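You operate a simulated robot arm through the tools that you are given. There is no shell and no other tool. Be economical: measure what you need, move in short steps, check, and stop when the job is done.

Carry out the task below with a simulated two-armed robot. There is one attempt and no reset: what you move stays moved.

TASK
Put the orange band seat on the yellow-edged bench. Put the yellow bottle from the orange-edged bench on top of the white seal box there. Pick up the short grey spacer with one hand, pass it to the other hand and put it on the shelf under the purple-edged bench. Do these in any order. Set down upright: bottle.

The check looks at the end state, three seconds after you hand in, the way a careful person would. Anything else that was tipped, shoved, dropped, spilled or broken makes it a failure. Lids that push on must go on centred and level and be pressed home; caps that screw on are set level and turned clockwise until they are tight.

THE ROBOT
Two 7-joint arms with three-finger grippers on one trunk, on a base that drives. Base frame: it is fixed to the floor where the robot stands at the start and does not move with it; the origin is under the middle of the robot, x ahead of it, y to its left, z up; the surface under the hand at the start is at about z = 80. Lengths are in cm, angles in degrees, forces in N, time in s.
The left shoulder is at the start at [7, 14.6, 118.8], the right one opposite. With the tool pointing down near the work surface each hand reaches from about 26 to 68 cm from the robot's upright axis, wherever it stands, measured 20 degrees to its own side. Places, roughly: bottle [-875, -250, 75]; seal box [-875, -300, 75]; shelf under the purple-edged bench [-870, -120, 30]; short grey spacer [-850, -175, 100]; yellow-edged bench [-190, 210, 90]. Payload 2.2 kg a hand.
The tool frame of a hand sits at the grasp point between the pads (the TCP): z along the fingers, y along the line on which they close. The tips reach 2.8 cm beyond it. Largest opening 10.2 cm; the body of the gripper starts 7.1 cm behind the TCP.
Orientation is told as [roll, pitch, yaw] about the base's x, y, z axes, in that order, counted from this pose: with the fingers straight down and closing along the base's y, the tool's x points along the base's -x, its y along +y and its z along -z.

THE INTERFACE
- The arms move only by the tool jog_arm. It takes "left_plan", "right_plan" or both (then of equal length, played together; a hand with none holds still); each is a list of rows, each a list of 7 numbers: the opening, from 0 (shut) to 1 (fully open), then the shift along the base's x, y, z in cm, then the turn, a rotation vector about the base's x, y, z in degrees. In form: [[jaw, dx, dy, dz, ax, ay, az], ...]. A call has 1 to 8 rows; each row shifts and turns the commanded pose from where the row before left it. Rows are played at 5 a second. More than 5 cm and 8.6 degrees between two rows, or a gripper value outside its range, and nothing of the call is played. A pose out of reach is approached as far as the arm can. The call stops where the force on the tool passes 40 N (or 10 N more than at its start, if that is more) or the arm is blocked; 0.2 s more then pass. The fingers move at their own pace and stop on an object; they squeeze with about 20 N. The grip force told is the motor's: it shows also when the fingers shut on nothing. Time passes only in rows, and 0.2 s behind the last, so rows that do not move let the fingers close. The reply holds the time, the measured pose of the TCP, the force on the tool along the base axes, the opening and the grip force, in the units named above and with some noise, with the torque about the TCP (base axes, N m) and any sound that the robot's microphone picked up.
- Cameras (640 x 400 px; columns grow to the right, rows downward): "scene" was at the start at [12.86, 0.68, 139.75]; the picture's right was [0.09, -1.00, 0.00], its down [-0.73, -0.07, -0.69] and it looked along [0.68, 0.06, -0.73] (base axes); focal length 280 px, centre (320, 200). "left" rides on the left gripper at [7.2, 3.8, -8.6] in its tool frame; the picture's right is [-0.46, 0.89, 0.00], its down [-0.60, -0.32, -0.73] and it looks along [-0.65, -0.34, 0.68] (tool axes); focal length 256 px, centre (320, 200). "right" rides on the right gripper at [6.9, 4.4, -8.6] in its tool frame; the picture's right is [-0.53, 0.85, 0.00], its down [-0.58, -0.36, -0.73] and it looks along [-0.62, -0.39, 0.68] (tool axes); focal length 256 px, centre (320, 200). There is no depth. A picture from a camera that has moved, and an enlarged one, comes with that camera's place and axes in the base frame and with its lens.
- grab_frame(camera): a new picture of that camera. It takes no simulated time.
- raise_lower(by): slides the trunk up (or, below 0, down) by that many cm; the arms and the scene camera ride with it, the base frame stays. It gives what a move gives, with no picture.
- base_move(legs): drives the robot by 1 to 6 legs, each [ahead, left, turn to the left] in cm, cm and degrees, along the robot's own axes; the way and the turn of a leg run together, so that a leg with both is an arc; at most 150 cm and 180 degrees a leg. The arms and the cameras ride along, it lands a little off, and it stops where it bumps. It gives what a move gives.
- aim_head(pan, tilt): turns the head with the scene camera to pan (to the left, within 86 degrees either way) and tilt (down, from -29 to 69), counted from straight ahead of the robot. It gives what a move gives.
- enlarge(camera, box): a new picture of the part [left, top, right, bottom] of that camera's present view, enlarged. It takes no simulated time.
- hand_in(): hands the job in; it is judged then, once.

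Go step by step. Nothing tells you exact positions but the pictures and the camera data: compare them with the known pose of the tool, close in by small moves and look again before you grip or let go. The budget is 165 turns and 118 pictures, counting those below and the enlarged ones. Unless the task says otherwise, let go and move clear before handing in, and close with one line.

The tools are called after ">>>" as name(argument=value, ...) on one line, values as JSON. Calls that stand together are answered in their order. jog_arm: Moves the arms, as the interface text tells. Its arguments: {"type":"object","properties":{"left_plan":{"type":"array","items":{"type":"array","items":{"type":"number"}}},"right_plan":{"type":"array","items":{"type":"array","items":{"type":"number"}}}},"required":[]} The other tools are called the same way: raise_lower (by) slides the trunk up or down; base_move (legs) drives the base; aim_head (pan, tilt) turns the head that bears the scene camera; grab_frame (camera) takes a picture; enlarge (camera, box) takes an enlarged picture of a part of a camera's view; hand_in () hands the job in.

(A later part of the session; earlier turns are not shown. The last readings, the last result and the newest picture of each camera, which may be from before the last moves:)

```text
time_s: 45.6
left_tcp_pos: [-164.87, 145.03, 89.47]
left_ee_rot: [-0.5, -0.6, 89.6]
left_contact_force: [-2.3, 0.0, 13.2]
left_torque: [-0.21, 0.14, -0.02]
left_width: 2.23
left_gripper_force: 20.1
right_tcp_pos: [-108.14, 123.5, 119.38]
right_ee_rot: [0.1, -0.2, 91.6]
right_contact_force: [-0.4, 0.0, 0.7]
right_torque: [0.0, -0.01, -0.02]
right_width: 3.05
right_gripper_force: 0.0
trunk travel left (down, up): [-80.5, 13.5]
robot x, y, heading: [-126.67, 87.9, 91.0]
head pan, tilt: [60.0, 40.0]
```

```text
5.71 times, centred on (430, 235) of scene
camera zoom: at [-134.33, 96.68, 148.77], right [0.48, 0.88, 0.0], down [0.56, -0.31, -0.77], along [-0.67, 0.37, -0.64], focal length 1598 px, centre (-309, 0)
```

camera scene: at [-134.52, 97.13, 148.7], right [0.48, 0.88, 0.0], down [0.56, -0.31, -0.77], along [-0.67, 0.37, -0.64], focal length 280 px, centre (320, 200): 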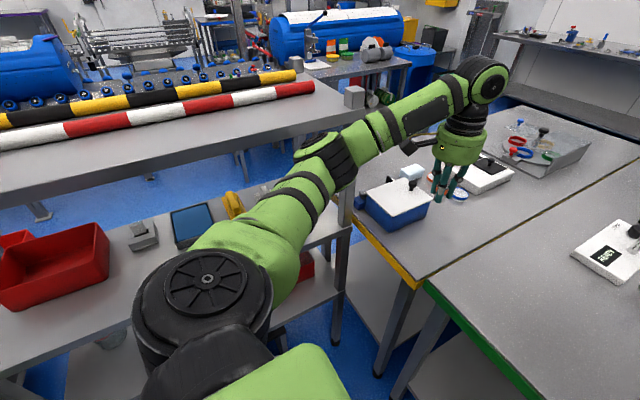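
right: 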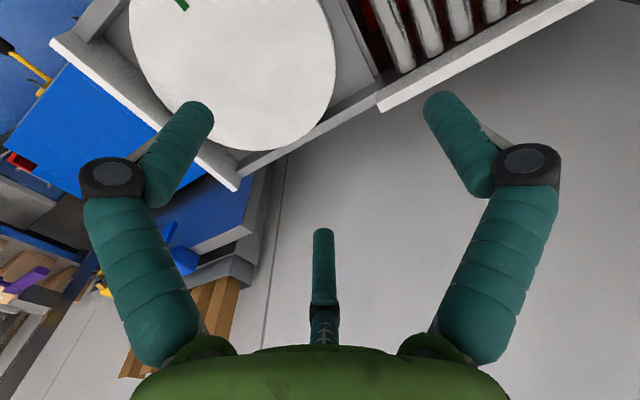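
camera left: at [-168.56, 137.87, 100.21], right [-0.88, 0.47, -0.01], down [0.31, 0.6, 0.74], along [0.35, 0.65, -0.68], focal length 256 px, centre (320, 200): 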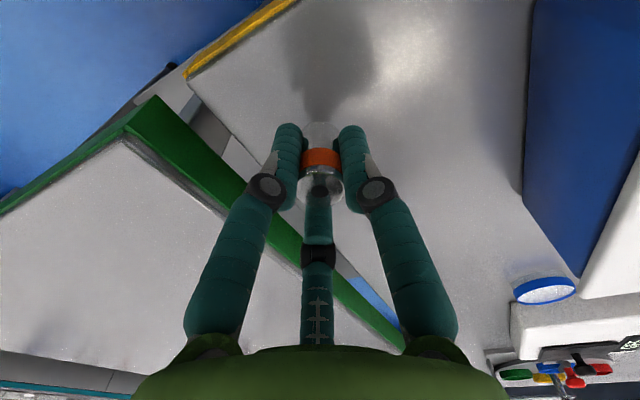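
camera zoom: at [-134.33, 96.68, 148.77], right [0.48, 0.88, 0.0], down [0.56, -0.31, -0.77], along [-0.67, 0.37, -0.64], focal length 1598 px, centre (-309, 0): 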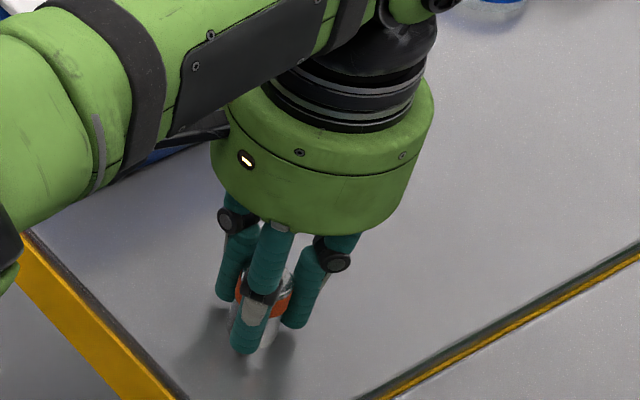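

Contact at 13 N: it stands on the bench. I relieve, open, and rise straight up.

>>> jog_arm(left_plan=[[0, 0, 0, 0.1, 0, 0, 0], [0.5, 0, 0, 0, 0, 0, 0], [0.5, 0, 0, 0, 0, 0, 0], [0.5, 0, 0, 2, 0, 0, 0], [0.5, 0, 0, 4, 0, 0, 0], [0.5, 0, 0, 4.5, 0, 0, 0], [0.5, 0, 0, 4.5, 0, 0, 0], [0.5, 0, 0, 4.5, 0, 0, 0]])

>>> grab_frame(camera="left")

>>> enlarge(camera="scene", box=[340, 170, 500, 290])

```text
time_s: 47.4
left_tcp_pos: [-164.51, 144.96, 108.6]
left_ee_rot: [-0.7, -0.2, 89.6]
left_contact_force: [1.0, 0.4, -0.2]
left_torque: [0.03, -0.01, 0.02]
left_width: 5.1
left_gripper_force: 0.0
right_tcp_pos: [-108.27, 123.62, 119.37]
right_ee_rot: [0.0, -0.2, 91.5]
right_contact_force: [-0.1, -0.3, 0.4]
right_torque: [0.03, 0.0, 0.0]
right_width: 3.05
right_gripper_force: 0.0
trunk travel left (down, up): [-80.5, 13.5]
robot x, y, heading: [-126.81, 87.85, 90.8]
head pan, tilt: [60.0, 40.0]
```

```text
83 pictures are left
camera left: at [-168.39, 137.58, 117.12], right [-0.88, 0.47, -0.01], down [0.31, 0.6, 0.74], along [0.35, 0.65, -0.68], focal length 256 px, centre (320, 200)
```

left: 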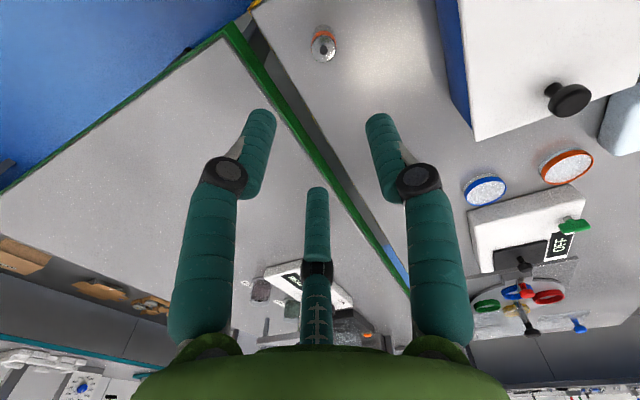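

```text
3.33 times, centred on (420, 230) of scene
camera zoom: at [-134.48, 96.82, 148.72], right [0.48, 0.88, 0.0], down [0.56, -0.31, -0.77], along [-0.67, 0.37, -0.64], focal length 932 px, centre (-13, 100)
```

zoom: 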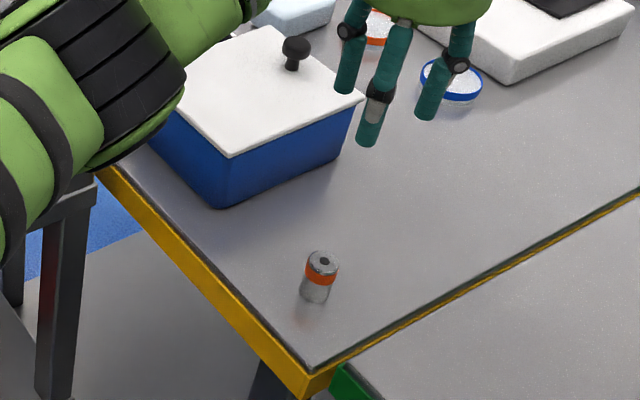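

The seat stands upright on the yellow-edged bench. I retract the left arm, back out and look for the way toward x = −870.

>>> jog_arm(left_plan=[[0.5, 2, -2, 3, 0, 0, 0], [0.5, 3, -3, 0, 0, 0, 0], [0.5, 3, -3, 0, 0, 0, 0], [0.5, 3, -3, 0, 0, 0, 0], [0.5, 3, -3, 0, 0, 0, 0], [0.5, 3, -3, 0, 0, 0, 0], [0.5, 3, -3, 0, 0, 0, 0], [0.5, 0, -2, 0, 0, 0, 0]])

>>> base_move(legs=[[-45, 0, 0], [-40, -20, 0]])

>>> aim_head(pan=86, tilt=12)

>>> grab_frame(camera="scene")

>>> aim_head(pan=0, tilt=12)

>>> grab_frame(camera="scene")

```text
time_s: 49.2
left_tcp_pos: [-144.8, 123.06, 111.91]
left_ee_rot: [-0.7, -0.2, 89.6]
left_contact_force: [-0.3, -0.3, 0.2]
left_torque: [0.04, -0.02, 0.01]
left_width: 5.11
left_gripper_force: 0.0
right_tcp_pos: [-108.34, 123.74, 119.3]
right_ee_rot: [0.0, 0.0, 91.5]
right_contact_force: [-0.4, -0.2, 0.2]
right_torque: [0.0, -0.02, 0.0]
right_width: 3.06
right_gripper_force: 0.0
trunk travel left (down, up): [-80.5, 13.5]
robot x, y, heading: [-127.02, 87.66, 90.9]
head pan, tilt: [60.0, 40.0]
```

```text
time_s: 54.2
left_tcp_pos: [-123.42, 40.41, 111.84]
left_ee_rot: [-0.7, -0.2, 89.8]
left_contact_force: [0.5, -0.8, -0.3]
left_torque: [-0.02, 0.0, -0.02]
left_width: 5.1
left_gripper_force: 0.1
right_tcp_pos: [-86.91, 41.2, 119.52]
right_ee_rot: [-0.1, 0.1, 91.7]
right_contact_force: [-0.2, -0.5, 0.4]
right_torque: [0.0, -0.02, 0.02]
right_width: 3.03
right_gripper_force: 0.1
trunk travel left (down, up): [-80.5, 13.5]
robot x, y, heading: [-104.92, 5.2, 91.7]
head pan, tilt: [60.0, 40.0]
```

```text
time_s: 55.1
left_tcp_pos: [-123.42, 40.11, 112.01]
left_ee_rot: [-0.8, -0.1, 89.8]
left_contact_force: [-0.8, 0.7, 0.4]
left_torque: [0.0, 0.01, 0.0]
left_width: 5.11
left_gripper_force: 0.1
right_tcp_pos: [-86.9, 41.1, 119.31]
right_ee_rot: [0.1, 0.0, 91.7]
right_contact_force: [0.5, 1.0, 0.6]
right_torque: [0.0, 0.0, 0.0]
right_width: 3.06
right_gripper_force: 0.1
trunk travel left (down, up): [-80.5, 13.5]
robot x, y, heading: [-105.36, 4.96, 91.2]
head pan, tilt: [85.9, 12.0]
```

```text
81 pictures are left
camera scene: at [-114.85, 10.53, 153.16], right [0.05, 1.0, 0.0], down [0.21, -0.01, -0.98], along [-0.98, 0.05, -0.21], focal length 280 px, centre (320, 200)
```

scene: 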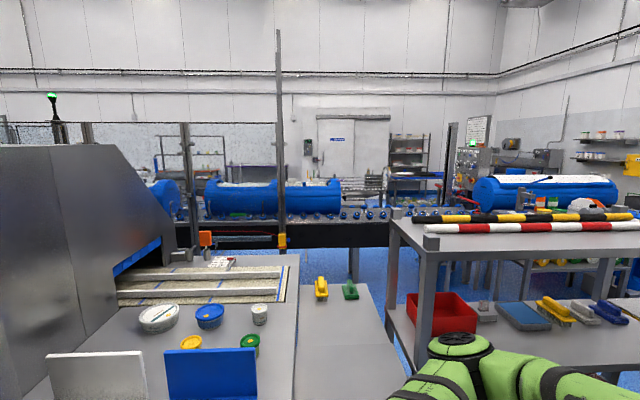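

```text
time_s: 56.7
left_tcp_pos: [-123.31, 40.21, 111.95]
left_ee_rot: [-0.7, -0.3, 89.8]
left_contact_force: [0.0, 0.2, 0.0]
left_torque: [0.01, -0.02, -0.01]
left_width: 5.11
left_gripper_force: 0.0
right_tcp_pos: [-86.93, 41.04, 119.46]
right_ee_rot: [0.1, 0.0, 91.7]
right_contact_force: [0.2, -0.2, -0.1]
right_torque: [0.02, 0.01, 0.01]
right_width: 3.07
right_gripper_force: 0.2
trunk travel left (down, up): [-80.5, 13.5]
robot x, y, heading: [-105.39, 4.91, 91.2]
head pan, tilt: [0.0, 12.0]
```

```text
80 pictures are left
camera scene: at [-105.79, 19.42, 153.16], right [1.0, 0.03, 0.0], down [0.01, -0.21, -0.98], along [-0.03, 0.98, -0.21], focal length 280 px, centre (320, 200)
```

scene: 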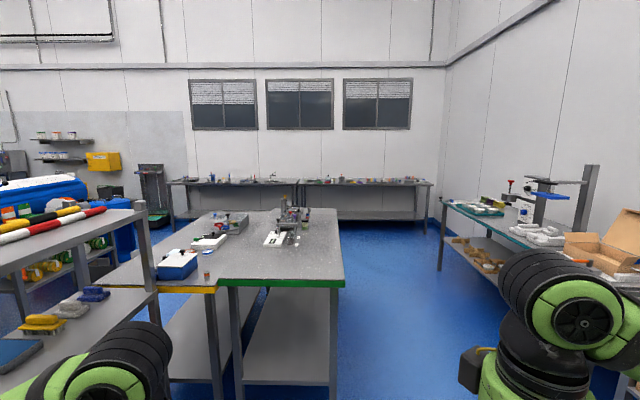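

West is blocked by the conveyor line; I turn to look south-west for an aisle.

>>> base_move(legs=[[0, -40, 0], [0, 0, 140]])

>>> grab_frame(camera="scene")

>>> aim_head(pan=50, tilt=12)

>>> grab_frame(camera="scene")

```text
time_s: 65.0
left_tcp_pos: [-73.55, -32.32, 111.97]
left_ee_rot: [-0.7, -0.2, -129.9]
left_contact_force: [-0.2, -0.1, -0.8]
left_torque: [0.02, 0.0, 0.01]
left_width: 5.09
left_gripper_force: 0.1
right_tcp_pos: [-102.12, -9.57, 119.39]
right_ee_rot: [0.0, 0.0, -128.2]
right_contact_force: [-0.3, -0.2, 0.0]
right_torque: [-0.03, 0.01, -0.02]
right_width: 3.07
right_gripper_force: 0.2
trunk travel left (down, up): [-80.5, 13.5]
robot x, y, heading: [-64.52, 6.15, -128.6]
head pan, tilt: [0.0, 12.0]
```

```text
79 pictures are left
camera scene: at [-73.95, -5.1, 153.16], right [-0.79, 0.62, 0.0], down [0.13, 0.16, -0.98], along [-0.61, -0.77, -0.21], focal length 280 px, centre (320, 200)
```

scene: 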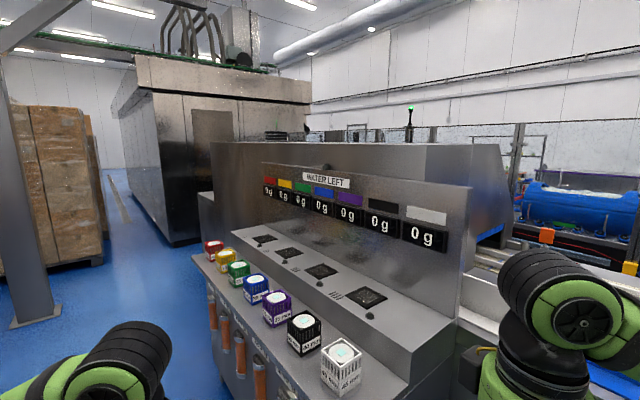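

```text
time_s: 66.2
left_tcp_pos: [-73.53, -32.32, 111.94]
left_ee_rot: [-0.7, -0.2, -130.0]
left_contact_force: [0.0, 0.1, 0.1]
left_torque: [-0.01, 0.0, 0.01]
left_width: 5.1
left_gripper_force: 0.0
right_tcp_pos: [-102.09, -9.62, 119.32]
right_ee_rot: [0.1, -0.1, -128.0]
right_contact_force: [-0.3, 0.2, 0.7]
right_torque: [-0.01, 0.01, 0.03]
right_width: 3.08
right_gripper_force: 0.0
trunk travel left (down, up): [-80.5, 13.5]
robot x, y, heading: [-65.05, 6.2, -127.9]
head pan, tilt: [50.0, 12.0]
```

```text
78 pictures are left
camera scene: at [-66.28, -6.92, 153.16], right [-0.98, -0.2, 0.0], down [-0.04, 0.2, -0.98], along [0.2, -0.96, -0.21], focal length 280 px, centre (320, 200)
```

scene: 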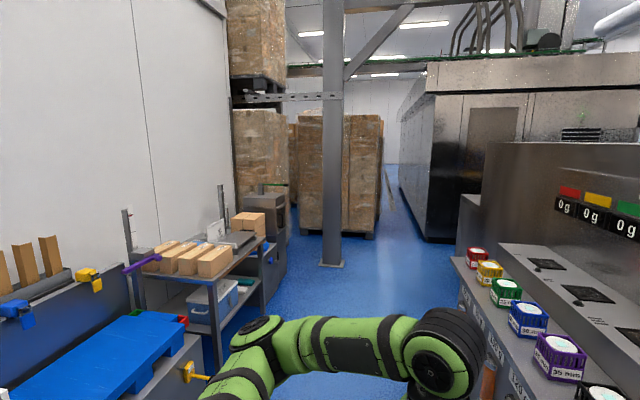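

South leads along a long machine; the north aisle between the green and teal benches looks open. I turn and drive north to y ≈ 335 to look west.

>>> base_move(legs=[[0, 0, -142], [0, -27, 0], [150, 0, 0], [150, 0, 0], [35, 0, 0], [0, 0, 90]])

>>> aim_head(pan=0, tilt=12)

>>> grab_frame(camera="scene")

```text
time_s: 93.6
left_tcp_pos: [-67.54, 320.91, 111.99]
left_ee_rot: [-0.7, -0.2, 177.5]
left_contact_force: [0.4, 0.0, 0.6]
left_torque: [0.03, 0.02, -0.03]
left_width: 5.12
left_gripper_force: 0.0
right_tcp_pos: [-66.79, 357.43, 119.33]
right_ee_rot: [0.2, 0.0, 179.4]
right_contact_force: [-0.4, -0.5, -0.7]
right_torque: [-0.02, -0.06, 0.0]
right_width: 3.07
right_gripper_force: 0.1
trunk travel left (down, up): [-80.5, 13.5]
robot x, y, heading: [-32.15, 337.83, 179.1]
head pan, tilt: [50.0, 12.0]
```

```text
time_s: 94.8
left_tcp_pos: [-67.56, 320.92, 111.9]
left_ee_rot: [-0.7, -0.2, 177.4]
left_contact_force: [-0.5, 1.1, -0.1]
left_torque: [0.0, 0.0, 0.0]
left_width: 5.09
left_gripper_force: 0.1
right_tcp_pos: [-66.83, 357.37, 119.3]
right_ee_rot: [0.2, 0.0, 179.3]
right_contact_force: [1.2, 0.7, 0.7]
right_torque: [0.0, -0.02, 0.02]
right_width: 3.06
right_gripper_force: 0.1
trunk travel left (down, up): [-80.5, 13.5]
robot x, y, heading: [-31.99, 337.7, 179.2]
head pan, tilt: [0.0, 12.0]
```

```text
77 pictures are left
camera scene: at [-46.14, 337.7, 153.16], right [0.02, 1.0, 0.0], down [0.21, 0.0, -0.98], along [-0.98, 0.02, -0.21], focal length 280 px, centre (320, 200)
```

scene: 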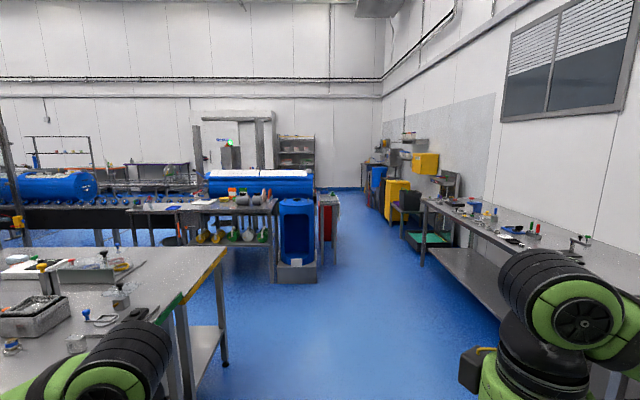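

An open aisle runs west along the wall. I drive along it in legs and look again before the narrow part near x ≈ −450.

>>> base_move(legs=[[150, -45, 0], [150, 0, 1], [50, -25, 0]])

>>> grab_frame(camera="scene")

```text
refused: leg 1 is longer than a leg can be; nothing moved
```

```text
76 pictures are left
camera scene: at [-46.14, 337.7, 153.16], right [0.02, 1.0, 0.0], down [0.21, 0.0, -0.98], along [-0.98, 0.02, -0.21], focal length 280 px, centre (320, 200)
```

scene: 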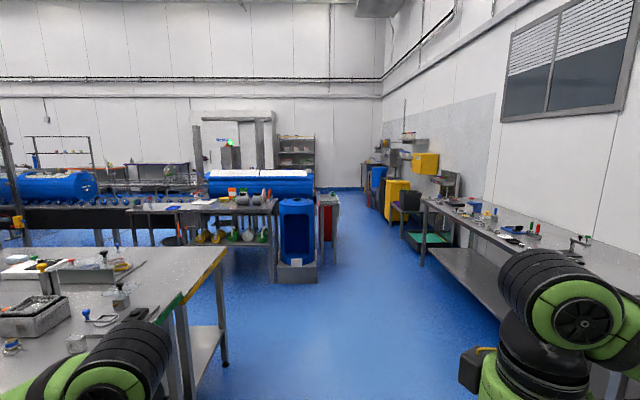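

>>> base_move(legs=[[140, -43, 0], [150, 0, 0.5], [60, -25, 0]])

>>> grab_frame(camera="scene")

```text
time_s: 112.4
left_tcp_pos: [-419.51, 381.06, 111.97]
left_ee_rot: [-0.6, -0.2, -179.3]
left_contact_force: [-0.7, -0.3, 0.5]
left_torque: [-0.01, 0.0, 0.0]
left_width: 5.09
left_gripper_force: 0.0
right_tcp_pos: [-421.02, 417.48, 119.4]
right_ee_rot: [0.1, 0.0, -177.3]
right_contact_force: [-0.4, -0.3, -0.6]
right_torque: [0.01, 0.02, -0.01]
right_width: 3.06
right_gripper_force: 0.0
trunk travel left (down, up): [-80.5, 13.5]
robot x, y, heading: [-385.14, 399.91, -177.5]
head pan, tilt: [0.0, 12.0]
```

```text
75 pictures are left
camera scene: at [-399.12, 398.96, 153.18], right [-0.04, 1.0, 0.0], down [0.21, 0.01, -0.98], along [-0.98, -0.04, -0.21], focal length 280 px, centre (320, 200)
```

scene: 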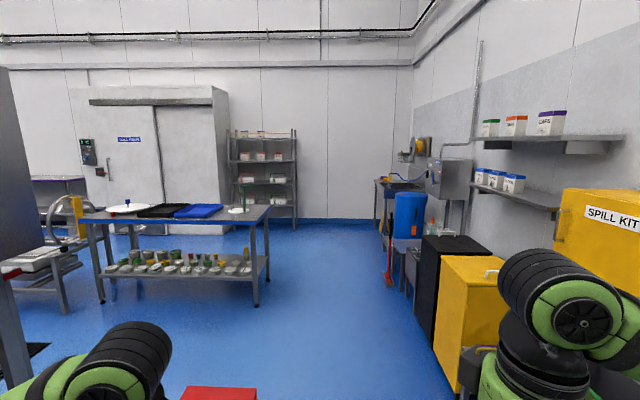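

The passage continues between the red cabinet and the yellow box at y ≈ 425. I go on to x ≈ −690 and look south.

>>> base_move(legs=[[15, -27, -2.5], [150, 0, 0], [140, 0, 0]])

>>> aim_head(pan=70, tilt=15)

>>> grab_frame(camera="scene")

```text
time_s: 128.2
left_tcp_pos: [-728.68, 406.99, 111.99]
left_ee_rot: [-0.8, -0.2, 178.9]
left_contact_force: [-0.8, 1.1, 0.1]
left_torque: [0.0, -0.02, -0.02]
left_width: 5.11
left_gripper_force: 0.0
right_tcp_pos: [-728.8, 443.51, 119.43]
right_ee_rot: [0.1, 0.0, -179.1]
right_contact_force: [-0.1, 0.3, -0.5]
right_torque: [0.0, 0.0, -0.01]
right_width: 3.06
right_gripper_force: 0.0
trunk travel left (down, up): [-80.5, 13.5]
robot x, y, heading: [-693.62, 424.93, -179.4]
head pan, tilt: [0.0, 12.0]
```

```text
time_s: 129.7
left_tcp_pos: [-728.82, 406.96, 111.94]
left_ee_rot: [-0.7, -0.1, 178.9]
left_contact_force: [-0.1, 0.0, -0.4]
left_torque: [0.01, 0.01, 0.0]
left_width: 5.1
left_gripper_force: 0.1
right_tcp_pos: [-728.95, 443.61, 119.25]
right_ee_rot: [0.1, 0.0, -179.2]
right_contact_force: [0.2, 0.1, 0.2]
right_torque: [0.02, 0.0, 0.0]
right_width: 3.05
right_gripper_force: 0.1
trunk travel left (down, up): [-80.5, 13.5]
robot x, y, heading: [-693.26, 424.24, -179.6]
head pan, tilt: [70.0, 15.0]
```

```text
74 pictures are left
camera scene: at [-701.53, 415.6, 152.68], right [-0.94, 0.33, 0.0], down [0.09, 0.24, -0.97], along [-0.32, -0.91, -0.26], focal length 280 px, centre (320, 200)
```

scene: 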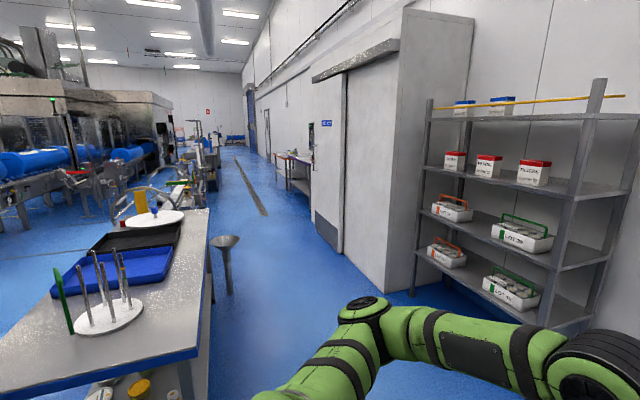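

An aisle runs south along x ≈ −772 between the stand and the wall structure. I go there and drive down it.

>>> base_move(legs=[[78, 0, 0], [0, 0, 89.5], [150, 0, 0], [150, 0, 0]])

>>> aim_head(pan=-15, tilt=15)

>>> grab_frame(camera="scene")

```text
time_s: 151.7
left_tcp_pos: [-748.01, 88.83, 111.94]
left_ee_rot: [-0.7, -0.2, -90.1]
left_contact_force: [0.4, -0.9, 0.0]
left_torque: [0.02, 0.01, 0.02]
left_width: 5.08
left_gripper_force: 0.1
right_tcp_pos: [-784.56, 87.85, 119.38]
right_ee_rot: [0.1, -0.1, -88.1]
right_contact_force: [-1.2, -0.8, -0.4]
right_torque: [0.01, 0.0, -0.02]
right_width: 3.07
right_gripper_force: 0.2
trunk travel left (down, up): [-80.5, 13.5]
robot x, y, heading: [-765.94, 123.86, -88.4]
head pan, tilt: [70.0, 15.0]
```

```text
time_s: 153.3
left_tcp_pos: [-748.05, 88.76, 111.97]
left_ee_rot: [-0.7, -0.2, -90.1]
left_contact_force: [0.7, 0.2, -0.6]
left_torque: [-0.02, -0.01, 0.0]
left_width: 5.12
left_gripper_force: 0.1
right_tcp_pos: [-784.6, 87.81, 119.29]
right_ee_rot: [0.0, 0.0, -88.1]
right_contact_force: [0.7, -0.1, 0.5]
right_torque: [0.01, -0.01, 0.0]
right_width: 3.07
right_gripper_force: 0.1
trunk travel left (down, up): [-80.5, 13.5]
robot x, y, heading: [-766.29, 123.95, -88.2]
head pan, tilt: [-15.0, 15.0]
```

```text
73 pictures are left
camera scene: at [-768.36, 109.66, 152.68], right [-0.97, 0.23, 0.0], down [0.06, 0.25, -0.97], along [-0.22, -0.94, -0.26], focal length 280 px, centre (320, 200)
```

scene: 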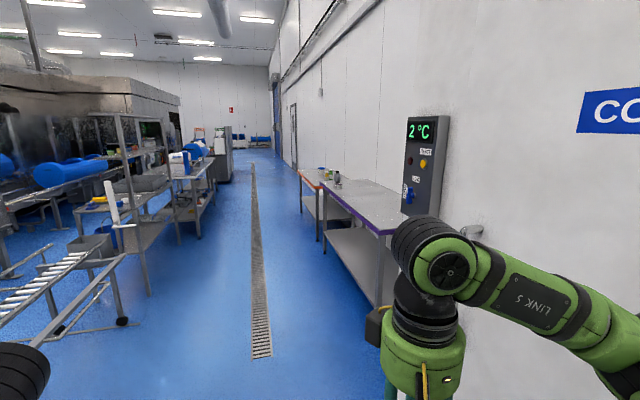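

I see the purple-edged bench and beyond it the orange-edged one along the right wall. I drive on to y ≈ −165 and turn to face them.

>>> base_move(legs=[[150, 0, -1.6], [138, 0, 0], [0, 0, -90]])

>>> aim_head(pan=0, tilt=30)

>>> grab_frame(camera="scene")

```text
time_s: 171.1
left_tcp_pos: [-797.34, -184.06, 111.92]
left_ee_rot: [-0.7, -0.1, 179.7]
left_contact_force: [-0.6, -0.1, 0.0]
left_torque: [0.01, -0.01, 0.0]
left_width: 5.1
left_gripper_force: 0.1
right_tcp_pos: [-798.19, -147.52, 119.32]
right_ee_rot: [0.1, 0.0, -178.3]
right_contact_force: [-0.5, 0.2, 0.2]
right_torque: [0.01, 0.01, 0.02]
right_width: 3.07
right_gripper_force: 0.0
trunk travel left (down, up): [-80.5, 13.5]
robot x, y, heading: [-762.42, -166.06, -178.6]
head pan, tilt: [-15.0, 15.0]
```

```text
time_s: 171.9
left_tcp_pos: [-797.4, -183.97, 112.02]
left_ee_rot: [-0.7, -0.2, 179.6]
left_contact_force: [-0.2, 0.0, -1.1]
left_torque: [-0.02, 0.04, 0.01]
left_width: 5.12
left_gripper_force: 0.0
right_tcp_pos: [-798.05, -147.62, 119.36]
right_ee_rot: [0.2, 0.0, -178.2]
right_contact_force: [0.3, 0.4, 0.5]
right_torque: [-0.02, -0.01, -0.02]
right_width: 3.08
right_gripper_force: 0.0
trunk travel left (down, up): [-80.5, 13.5]
robot x, y, heading: [-762.27, -165.95, -178.7]
head pan, tilt: [0.0, 30.0]
```

```text
72 pictures are left
camera scene: at [-776.38, -166.39, 150.26], right [-0.02, 1.0, 0.0], down [0.5, 0.01, -0.87], along [-0.87, -0.02, -0.5], focal length 280 px, centre (320, 200)
```

scene: 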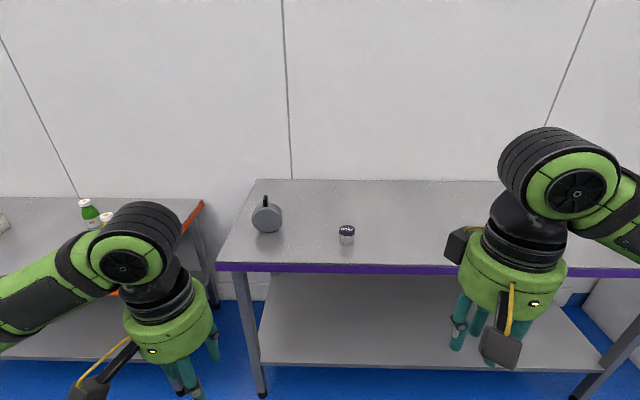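

On the purple bench stand a grey round piece and a small jar-like piece. I enlarge both, and the orange bench.

>>> enlarge(camera="scene", box=[230, 180, 380, 270])

>>> aim_head(pan=40, tilt=25)

>>> grab_frame(camera="scene")

```text
4.27 times, centred on (305, 225) of scene
camera zoom: at [-776.38, -166.39, 150.26], right [-0.02, 1.0, 0.0], down [0.5, 0.01, -0.87], along [-0.87, -0.02, -0.5], focal length 1193 px, centre (384, 93)
```

zoom: 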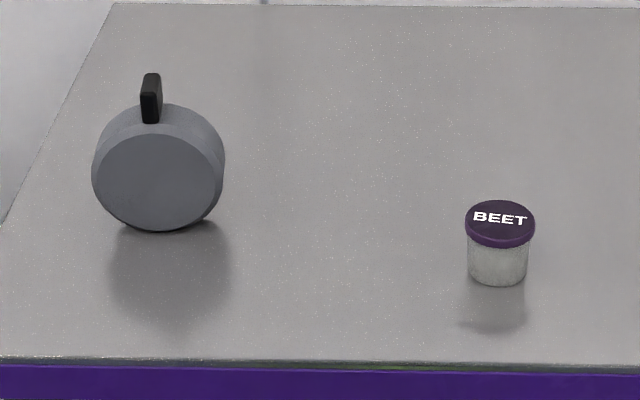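

```text
time_s: 173.0
left_tcp_pos: [-797.24, -183.98, 111.94]
left_ee_rot: [-0.6, -0.1, 179.7]
left_contact_force: [-0.4, 0.5, 0.0]
left_torque: [-0.02, -0.01, -0.02]
left_width: 5.1
left_gripper_force: 0.0
right_tcp_pos: [-798.04, -147.6, 119.37]
right_ee_rot: [0.1, 0.0, -178.4]
right_contact_force: [-0.1, -0.7, -0.2]
right_torque: [0.01, -0.01, 0.03]
right_width: 3.07
right_gripper_force: 0.0
trunk travel left (down, up): [-80.5, 13.5]
robot x, y, heading: [-761.84, -165.85, -178.5]
head pan, tilt: [40.0, 25.0]
```

```text
70 pictures are left
camera scene: at [-774.26, -172.27, 151.05], right [-0.66, 0.75, 0.0], down [0.32, 0.28, -0.91], along [-0.68, -0.6, -0.42], focal length 280 px, centre (320, 200)
```

scene: 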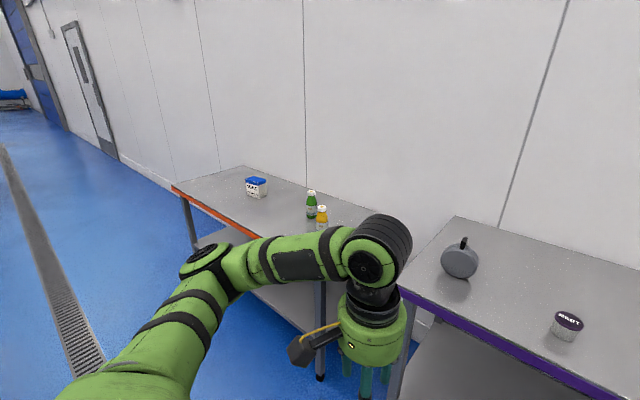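

The grey drum with the black tab (about 11 cm across, on edge) must be the spacer, at roughly (-857, -187). I raise the trunk, drive closer and inspect it with the wrist camera.

>>> raise_lower(by=10)

>>> base_move(legs=[[28, 15, 0]])

>>> grab_frame(camera="left")

>>> aim_head(pan=0, tilt=45)

>>> grab_frame(camera="scene")

```text
time_s: 174.3
left_tcp_pos: [-797.39, -184.14, 121.91]
left_ee_rot: [-0.7, -0.1, 179.7]
left_contact_force: [-0.4, -0.7, -0.1]
left_torque: [0.0, 0.01, -0.03]
left_width: 5.1
left_gripper_force: 0.1
right_tcp_pos: [-798.16, -147.55, 129.31]
right_ee_rot: [0.1, 0.0, -178.3]
right_contact_force: [-0.5, 0.6, 0.0]
right_torque: [0.03, 0.01, 0.01]
right_width: 3.08
right_gripper_force: 0.0
trunk travel left (down, up): [-90.5, 3.5]
robot x, y, heading: [-762.27, -165.72, -178.2]
head pan, tilt: [40.0, 25.0]
```

```text
time_s: 176.4
left_tcp_pos: [-824.97, -199.48, 122.12]
left_ee_rot: [-0.5, -0.3, 179.9]
left_contact_force: [1.0, -0.1, 0.0]
left_torque: [-0.03, 0.02, 0.01]
left_width: 5.08
left_gripper_force: 0.1
right_tcp_pos: [-825.96, -163.05, 129.35]
right_ee_rot: [0.1, -0.1, -178.0]
right_contact_force: [1.0, 0.5, -0.1]
right_torque: [-0.02, 0.03, -0.01]
right_width: 3.08
right_gripper_force: 0.0
trunk travel left (down, up): [-90.5, 3.5]
robot x, y, heading: [-790.61, -181.87, -178.6]
head pan, tilt: [40.0, 25.0]
```

```text
69 pictures are left
camera left: at [-817.52, -203.48, 130.64], right [-0.47, -0.89, -0.01], down [-0.6, 0.31, 0.74], along [-0.65, 0.35, -0.68], focal length 256 px, centre (320, 200)
```

left: 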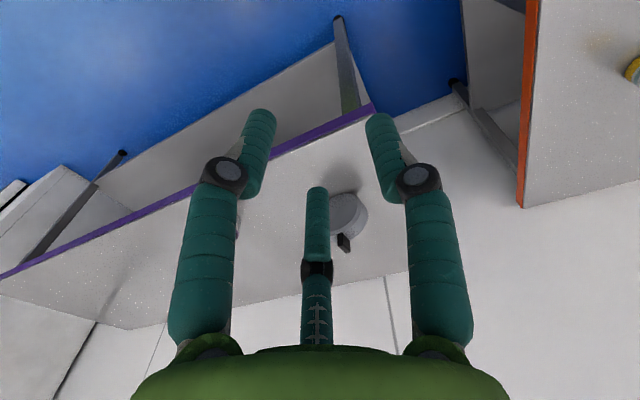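

```text
time_s: 177.5
left_tcp_pos: [-825.35, -199.73, 122.01]
left_ee_rot: [-0.7, -0.2, 180.0]
left_contact_force: [-0.6, 0.6, 0.4]
left_torque: [0.02, 0.02, 0.03]
left_width: 5.08
left_gripper_force: 0.0
right_tcp_pos: [-826.18, -163.06, 129.27]
right_ee_rot: [0.2, 0.0, -178.1]
right_contact_force: [0.0, -0.1, -0.3]
right_torque: [-0.03, 0.02, 0.0]
right_width: 3.06
right_gripper_force: 0.2
trunk travel left (down, up): [-90.5, 3.5]
robot x, y, heading: [-790.03, -181.61, -178.4]
head pan, tilt: [0.0, 45.0]
```

```text
68 pictures are left
camera scene: at [-803.37, -181.9, 158.0], right [-0.03, 1.0, 0.0], down [0.71, 0.02, -0.71], along [-0.71, -0.02, -0.71], focal length 280 px, centre (320, 200)
```

scene: 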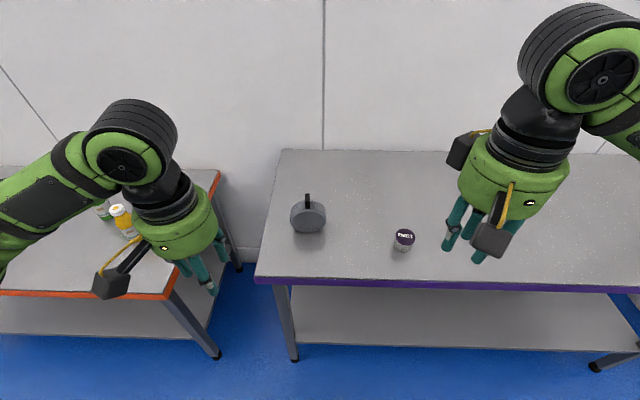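

>>> enlarge(camera="scene", box=[260, 180, 360, 250])

>>> enlarge(camera="left", box=[310, 160, 410, 260])

```text
5.71 times, centred on (310, 215) of scene
camera zoom: at [-803.37, -181.9, 158.0], right [-0.03, 1.0, 0.0], down [0.71, 0.02, -0.71], along [-0.71, -0.02, -0.71], focal length 1598 px, centre (377, 114)
```

zoom: 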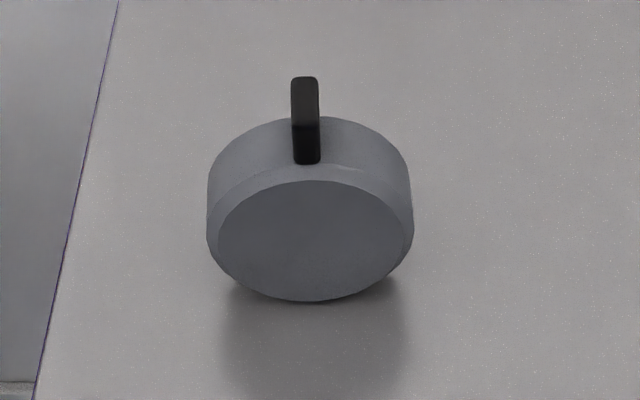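

```text
4.00 times, centred on (360, 210) of left
camera zoom: at [-817.75, -203.62, 130.56], right [-0.47, -0.89, -0.01], down [-0.6, 0.31, 0.74], along [-0.65, 0.35, -0.68], focal length 1024 px, centre (160, 160)
```

zoom: 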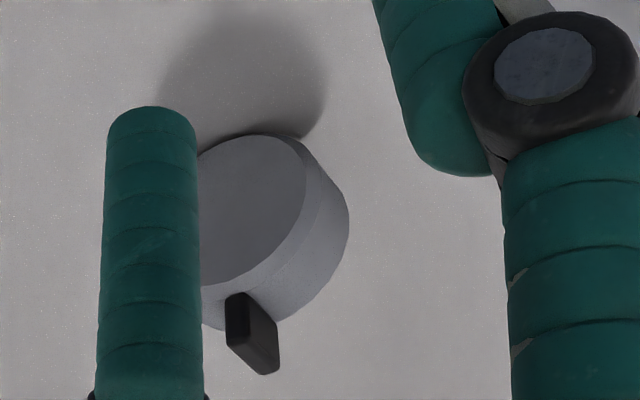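

Triangulated: tab tip at (-860.3, -187, 103), bench top z ≈ 89.3, drum about 10.4 across and 4.5 thick with its axis along x. Plan: left hand takes the tab from above, turns it 90°, right hand grips the drum across its thickness from the front, then puts it on the shelf. I move the base in.

>>> base_move(legs=[[15, -13, -1.6]])

>>> grab_frame(camera="left")

```text
time_s: 179.1
left_tcp_pos: [-840.38, -186.18, 121.97]
left_ee_rot: [-0.7, -0.3, 178.5]
left_contact_force: [-0.1, -0.3, 0.3]
left_torque: [0.0, 0.03, -0.02]
left_width: 5.11
left_gripper_force: 0.1
right_tcp_pos: [-840.14, -149.79, 129.45]
right_ee_rot: [-0.1, -0.1, -179.5]
right_contact_force: [-0.1, -1.6, -0.1]
right_torque: [-0.01, 0.06, -0.02]
right_width: 3.05
right_gripper_force: 0.1
trunk travel left (down, up): [-90.5, 3.5]
robot x, y, heading: [-805.16, -168.56, -180.0]
head pan, tilt: [0.0, 45.0]
```

```text
65 pictures are left
camera left: at [-832.91, -190.33, 130.59], right [-0.49, -0.87, -0.01], down [-0.59, 0.32, 0.74], along [-0.64, 0.37, -0.67], focal length 256 px, centre (320, 200)
```

left: 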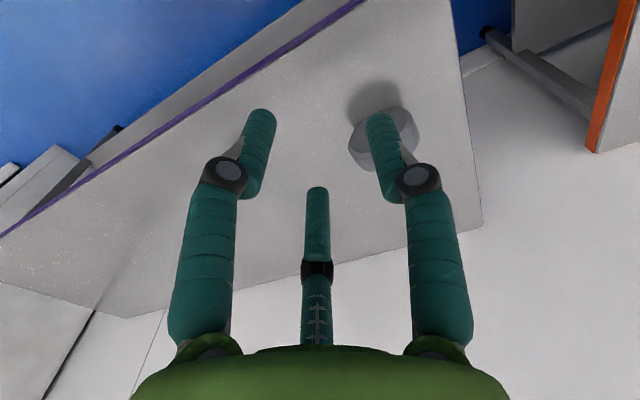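

I move the left hand above the tab.

>>> jog_arm(left_plan=[[0.5, -4, -0.2, 0, 0, 0, 1.5], [0.5, -4, -0.2, 0, 0, 0, 0], [0.5, -4, -0.2, 0, 0, 0, 0], [0.5, -4, -0.2, 0, 0, 0, 0], [0.5, -3.9, 0, 0, 0, 0, 0], [0.4, 0, 0, -3.5, 0, 0, 0], [0.4, 0, 0, -3.5, 0, 0, 0]])

>>> grab_frame(camera="left")

>>> enlarge(camera="scene", box=[230, 120, 410, 260])

```text
time_s: 180.7
left_tcp_pos: [-860.64, -186.63, 115.23]
left_ee_rot: [-0.8, -0.3, 179.9]
left_contact_force: [-0.4, -0.2, 0.6]
left_torque: [-0.02, 0.01, 0.0]
left_width: 4.07
left_gripper_force: 0.0
right_tcp_pos: [-840.58, -149.38, 129.27]
right_ee_rot: [0.1, 0.0, -179.5]
right_contact_force: [0.1, -0.3, -0.3]
right_torque: [0.03, 0.03, -0.03]
right_width: 3.07
right_gripper_force: 0.1
trunk travel left (down, up): [-90.5, 3.5]
robot x, y, heading: [-804.86, -168.51, -180.1]
head pan, tilt: [0.0, 45.0]
```

```text
64 pictures are left
camera left: at [-853.19, -190.61, 123.83], right [-0.47, -0.88, -0.01], down [-0.6, 0.31, 0.74], along [-0.65, 0.35, -0.68], focal length 256 px, centre (320, 200)
```

left: 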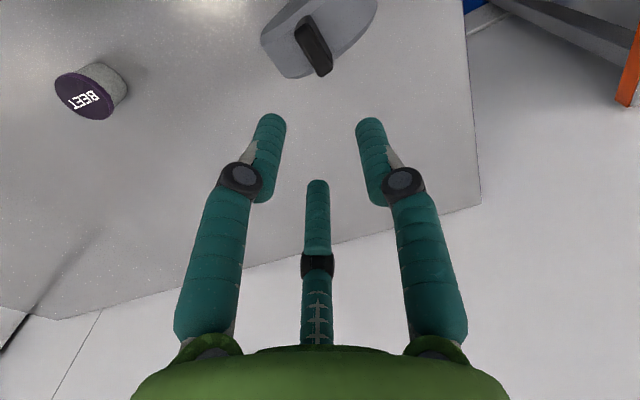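

```text
2.86 times, centred on (320, 190) of scene
camera zoom: at [-818.34, -168.76, 158.0], right [0.0, 1.0, 0.0], down [0.71, 0.0, -0.71], along [-0.71, 0.0, -0.71], focal length 799 px, centre (320, 229)
```

zoom: 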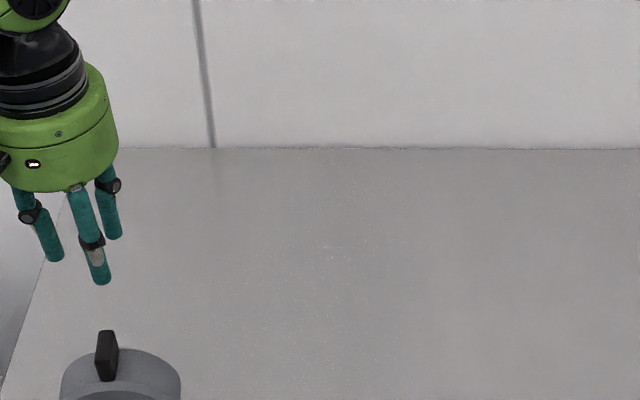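

Both cameras agree on the tab at (-860.4, -187, 103). I descend to z = 103.2 and check.

>>> jog_arm(left_plan=[[0.4, 0.2, -0.3, -4, 0, 0, 0], [0.4, 0, 0, -4, 0, 0, 0], [0.4, 0, 0, -2.5, 0, 0, 0], [0.4, 0, 0, -1.2, 0, 0, 0]])

>>> grab_frame(camera="left")

>>> enlarge(camera="scene", box=[190, 170, 290, 290])

```text
time_s: 181.5
left_tcp_pos: [-860.61, -186.7, 106.28]
left_ee_rot: [-1.3, -1.1, 179.7]
left_contact_force: [0.1, -0.4, 0.7]
left_torque: [-0.01, 0.04, 0.0]
left_width: 4.08
left_gripper_force: 0.0
right_tcp_pos: [-840.22, -149.23, 129.49]
right_ee_rot: [0.2, -0.2, -179.5]
right_contact_force: [0.2, 0.0, -0.4]
right_torque: [-0.01, 0.06, -0.04]
right_width: 3.05
right_gripper_force: 0.1
trunk travel left (down, up): [-90.5, 3.5]
robot x, y, heading: [-805.14, -168.55, -179.8]
head pan, tilt: [0.0, 45.0]
stopped in row 3 (left hand): the force on the tool passed its limit at 52 N (the readings are from after the stop); the commanded pose is now the measured one
```

```text
62 pictures are left
camera left: at [-852.95, -190.79, 114.58], right [-0.47, -0.88, -0.01], down [-0.59, 0.3, 0.75], along [-0.66, 0.36, -0.66], focal length 256 px, centre (320, 200)
```

left: 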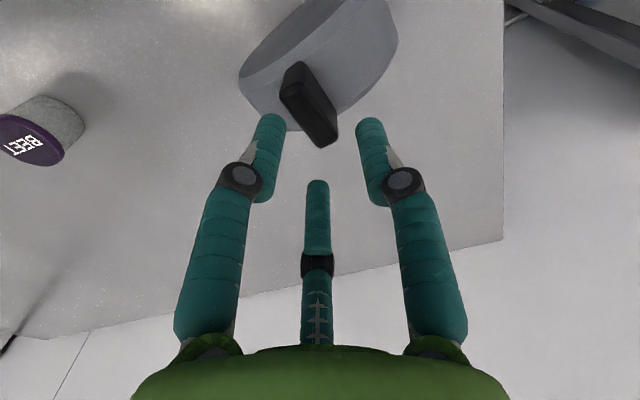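

```text
3.33 times, centred on (240, 230) of scene
camera zoom: at [-817.9, -168.56, 158.01], right [0.0, 1.0, 0.0], down [0.71, 0.0, -0.71], along [-0.71, 0.0, -0.71], focal length 932 px, centre (587, 100)
```

zoom: 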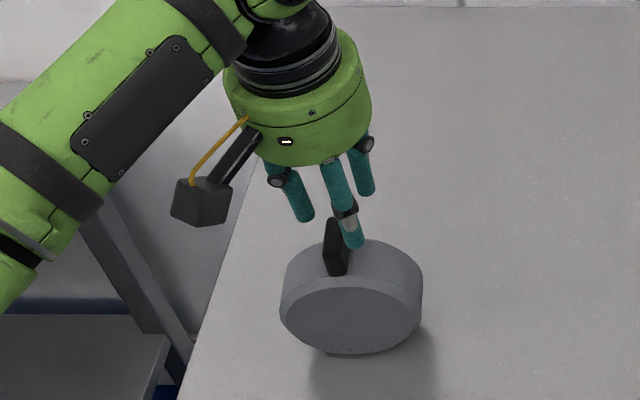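

Fingers touched the tab's tip: pictures show the gripper has three fingers (one at tool +y, two on the other side), so 4 cm opening was too tight. The drum has not moved. I rise, straighten, open wide, re-centre and go down again.

>>> jog_arm(left_plan=[[0.4, 0, 0, 1.5, 0, 0, 0], [0.9, 0.3, -0.3, 1, -1.3, -1.0, 0.3], [0.9, 0, 0, 0, 0, 0, 0]])

>>> grab_frame(camera="left")

```text
time_s: 182.3
left_tcp_pos: [-860.72, -187.36, 108.4]
left_ee_rot: [0.1, 0.1, -179.9]
left_contact_force: [-0.3, 0.0, -0.1]
left_torque: [-0.02, -0.04, -0.03]
left_width: 9.19
left_gripper_force: 0.1
right_tcp_pos: [-840.69, -149.47, 129.26]
right_ee_rot: [0.2, 0.1, -179.5]
right_contact_force: [0.2, 0.3, 0.0]
right_torque: [0.0, -0.05, 0.05]
right_width: 3.04
right_gripper_force: 0.0
trunk travel left (down, up): [-90.5, 3.5]
robot x, y, heading: [-805.48, -168.58, -179.9]
head pan, tilt: [0.0, 45.0]
```

```text
60 pictures are left
camera left: at [-853.28, -191.11, 117.05], right [-0.46, -0.89, 0.0], down [-0.61, 0.32, 0.73], along [-0.65, 0.34, -0.68], focal length 256 px, centre (320, 200)
```

left: 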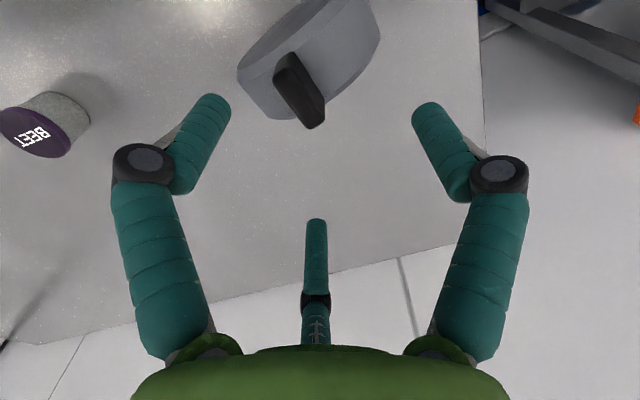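

Wide open now. I shift slightly onto the tab centre and descend to z ≈ 103.2.

>>> jog_arm(left_plan=[[0.9, 0.45, 0.3, -2, 0, 0, 0], [0.9, 0, 0, -1.5, 0, 0, 0], [0.9, 0, 0, -1.2, 0, 0, 0], [0.9, 0, 0, -0.5, 0, 0, 0]])

>>> grab_frame(camera="left")

```text
time_s: 183.3
left_tcp_pos: [-860.17, -186.96, 103.14]
left_ee_rot: [0.1, 0.0, -179.9]
left_contact_force: [-0.1, 1.0, -0.2]
left_torque: [-0.02, 0.01, -0.02]
left_width: 9.18
left_gripper_force: 0.0
right_tcp_pos: [-840.48, -149.3, 129.42]
right_ee_rot: [0.1, 0.0, -179.5]
right_contact_force: [-0.3, -0.3, 0.0]
right_torque: [-0.01, 0.02, 0.03]
right_width: 3.09
right_gripper_force: 0.1
trunk travel left (down, up): [-90.5, 3.5]
robot x, y, heading: [-805.03, -168.3, -179.8]
head pan, tilt: [0.0, 45.0]
```

```text
59 pictures are left
camera left: at [-852.6, -190.79, 111.91], right [-0.46, -0.89, 0.0], down [-0.6, 0.32, 0.73], along [-0.65, 0.34, -0.68], focal length 256 px, centre (320, 200)
```

left: 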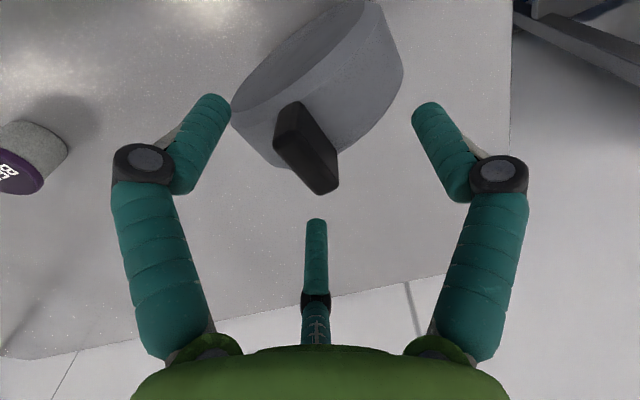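

No contact; the tab is centred. I close on it.

>>> jog_arm(left_plan=[[0.5, 0, 0, 0, 0, 0, 0], [0.3, 0, 0, 0, 0, 0, 0], [0.15, 0, 0, 0, 0, 0, 0], [0, 0, 0, 0, 0, 0, 0], [0, 0, 0, 0, 0, 0, 0]])

>>> grab_frame(camera="left")

```text
time_s: 184.5
left_tcp_pos: [-859.93, -186.82, 103.55]
left_ee_rot: [0.1, -0.3, -179.9]
left_contact_force: [0.8, 1.6, 16.6]
left_torque: [0.01, -0.26, 0.22]
left_width: 2.31
left_gripper_force: 20.0
right_tcp_pos: [-840.44, -149.31, 129.44]
right_ee_rot: [0.1, 0.0, -179.4]
right_contact_force: [0.1, -0.1, 0.9]
right_torque: [0.01, 0.0, 0.01]
right_width: 3.06
right_gripper_force: 0.0
trunk travel left (down, up): [-90.5, 3.5]
robot x, y, heading: [-805.14, -168.79, -180.0]
head pan, tilt: [0.0, 45.0]
```

```text
58 pictures are left
camera left: at [-852.43, -190.72, 112.14], right [-0.46, -0.89, 0.0], down [-0.6, 0.32, 0.73], along [-0.65, 0.34, -0.68], focal length 256 px, centre (320, 200)
```

left: 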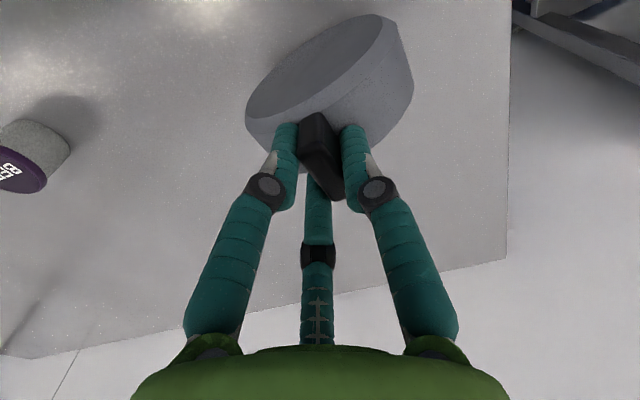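

Gripped with the tips resting on the drum (16 N). I lift a little and look.

>>> jog_arm(left_plan=[[0, 0, 0, 1, 0, 0, 0], [0, 0, 0, 2, 0, 0, 0], [0, 0, 0, 3, 0, 0, 0]])

>>> enlarge(camera="scene", box=[170, 150, 310, 280])

```text
time_s: 185.3
left_tcp_pos: [-860.02, -186.7, 109.28]
left_ee_rot: [0.2, 0.1, -179.9]
left_contact_force: [0.2, 0.7, -1.1]
left_torque: [0.03, 0.01, 0.02]
left_width: 2.22
left_gripper_force: 19.7
right_tcp_pos: [-840.51, -149.42, 129.36]
right_ee_rot: [0.2, 0.1, -179.4]
right_contact_force: [0.2, 0.0, -0.1]
right_torque: [0.0, 0.04, -0.01]
right_width: 3.07
right_gripper_force: 0.0
trunk travel left (down, up): [-90.5, 3.5]
robot x, y, heading: [-805.22, -168.65, -180.2]
head pan, tilt: [0.0, 45.0]
```

```text
3.08 times, centred on (240, 215) of scene
camera zoom: at [-818.25, -168.64, 157.99], right [0.0, 1.0, 0.0], down [0.71, 0.0, -0.71], along [-0.71, 0.0, -0.71], focal length 860 px, centre (566, 154)
```

zoom: 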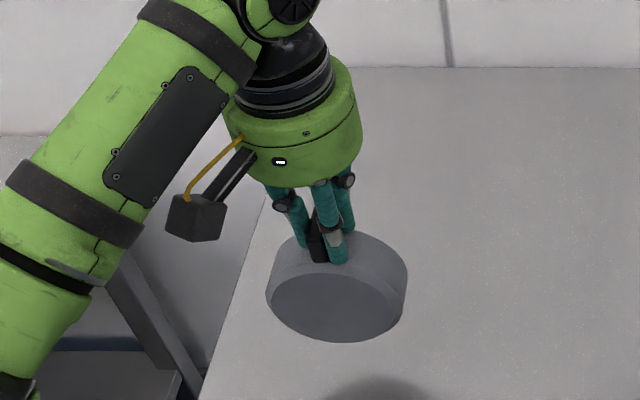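

The spacer hangs firmly and is light. I raise it, bring it toward the middle and turn it 90° clockwise so its faces point sideways.

>>> jog_arm(left_plan=[[0, 0, 0, 3, 0, 0, 0], [0, 0, 0, 3, 0, 0, -8.2], [0, 0, 1, 3, 0, 0, -8.2], [0, 0, 1, 3, 0, 0, -8.2], [0, 0, 1, 1, 0, 0, -8.2], [0, 0, 1, 0, 0, 0, -8.2], [0, 0, 1, 0, 0, 0, -8.2], [0, 0, 1, 0, 0, 0, -8.2]])

>>> jog_arm(left_plan=[[0, 0, 1, 0, 0, 0, -8.2], [0, 0, 1, 0, 0, 0, -8.2], [0, 0, 1, 0, 0, 0, -8.2], [0, 0, 1, 0, 0, 0, -8]])

>>> grab_frame(camera="scene")

```text
time_s: 187.1
left_tcp_pos: [-860.15, -180.82, 122.45]
left_ee_rot: [0.1, 0.2, 122.4]
left_contact_force: [-0.4, 0.3, -2.1]
left_torque: [-0.02, -0.01, -0.02]
left_width: 2.21
left_gripper_force: 19.6
right_tcp_pos: [-840.43, -149.41, 129.4]
right_ee_rot: [0.1, 0.0, -179.5]
right_contact_force: [0.1, 0.8, 0.9]
right_torque: [0.0, 0.0, 0.0]
right_width: 3.08
right_gripper_force: 0.1
trunk travel left (down, up): [-90.5, 3.5]
robot x, y, heading: [-804.89, -168.52, -179.9]
head pan, tilt: [0.0, 45.0]
```

```text
time_s: 188.1
left_tcp_pos: [-860.1, -176.69, 122.38]
left_ee_rot: [0.1, 0.0, 89.9]
left_contact_force: [-0.4, -0.5, -1.6]
left_torque: [-0.01, -0.05, 0.04]
left_width: 2.24
left_gripper_force: 20.1
right_tcp_pos: [-840.53, -149.42, 129.31]
right_ee_rot: [0.1, 0.1, -179.6]
right_contact_force: [0.3, 0.2, 0.4]
right_torque: [-0.01, -0.01, -0.01]
right_width: 3.06
right_gripper_force: 0.1
trunk travel left (down, up): [-90.5, 3.5]
robot x, y, heading: [-804.78, -168.5, -180.0]
head pan, tilt: [0.0, 45.0]
```

```text
56 pictures are left
camera scene: at [-818.37, -168.64, 157.99], right [0.0, 1.0, 0.0], down [0.71, 0.0, -0.71], along [-0.71, 0.0, -0.71], focal length 280 px, centre (320, 200)
```

scene: 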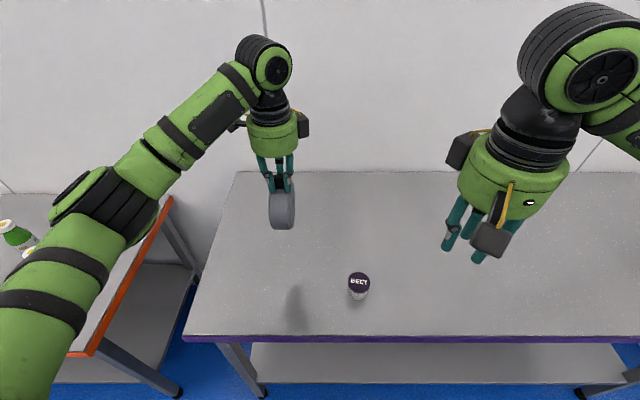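

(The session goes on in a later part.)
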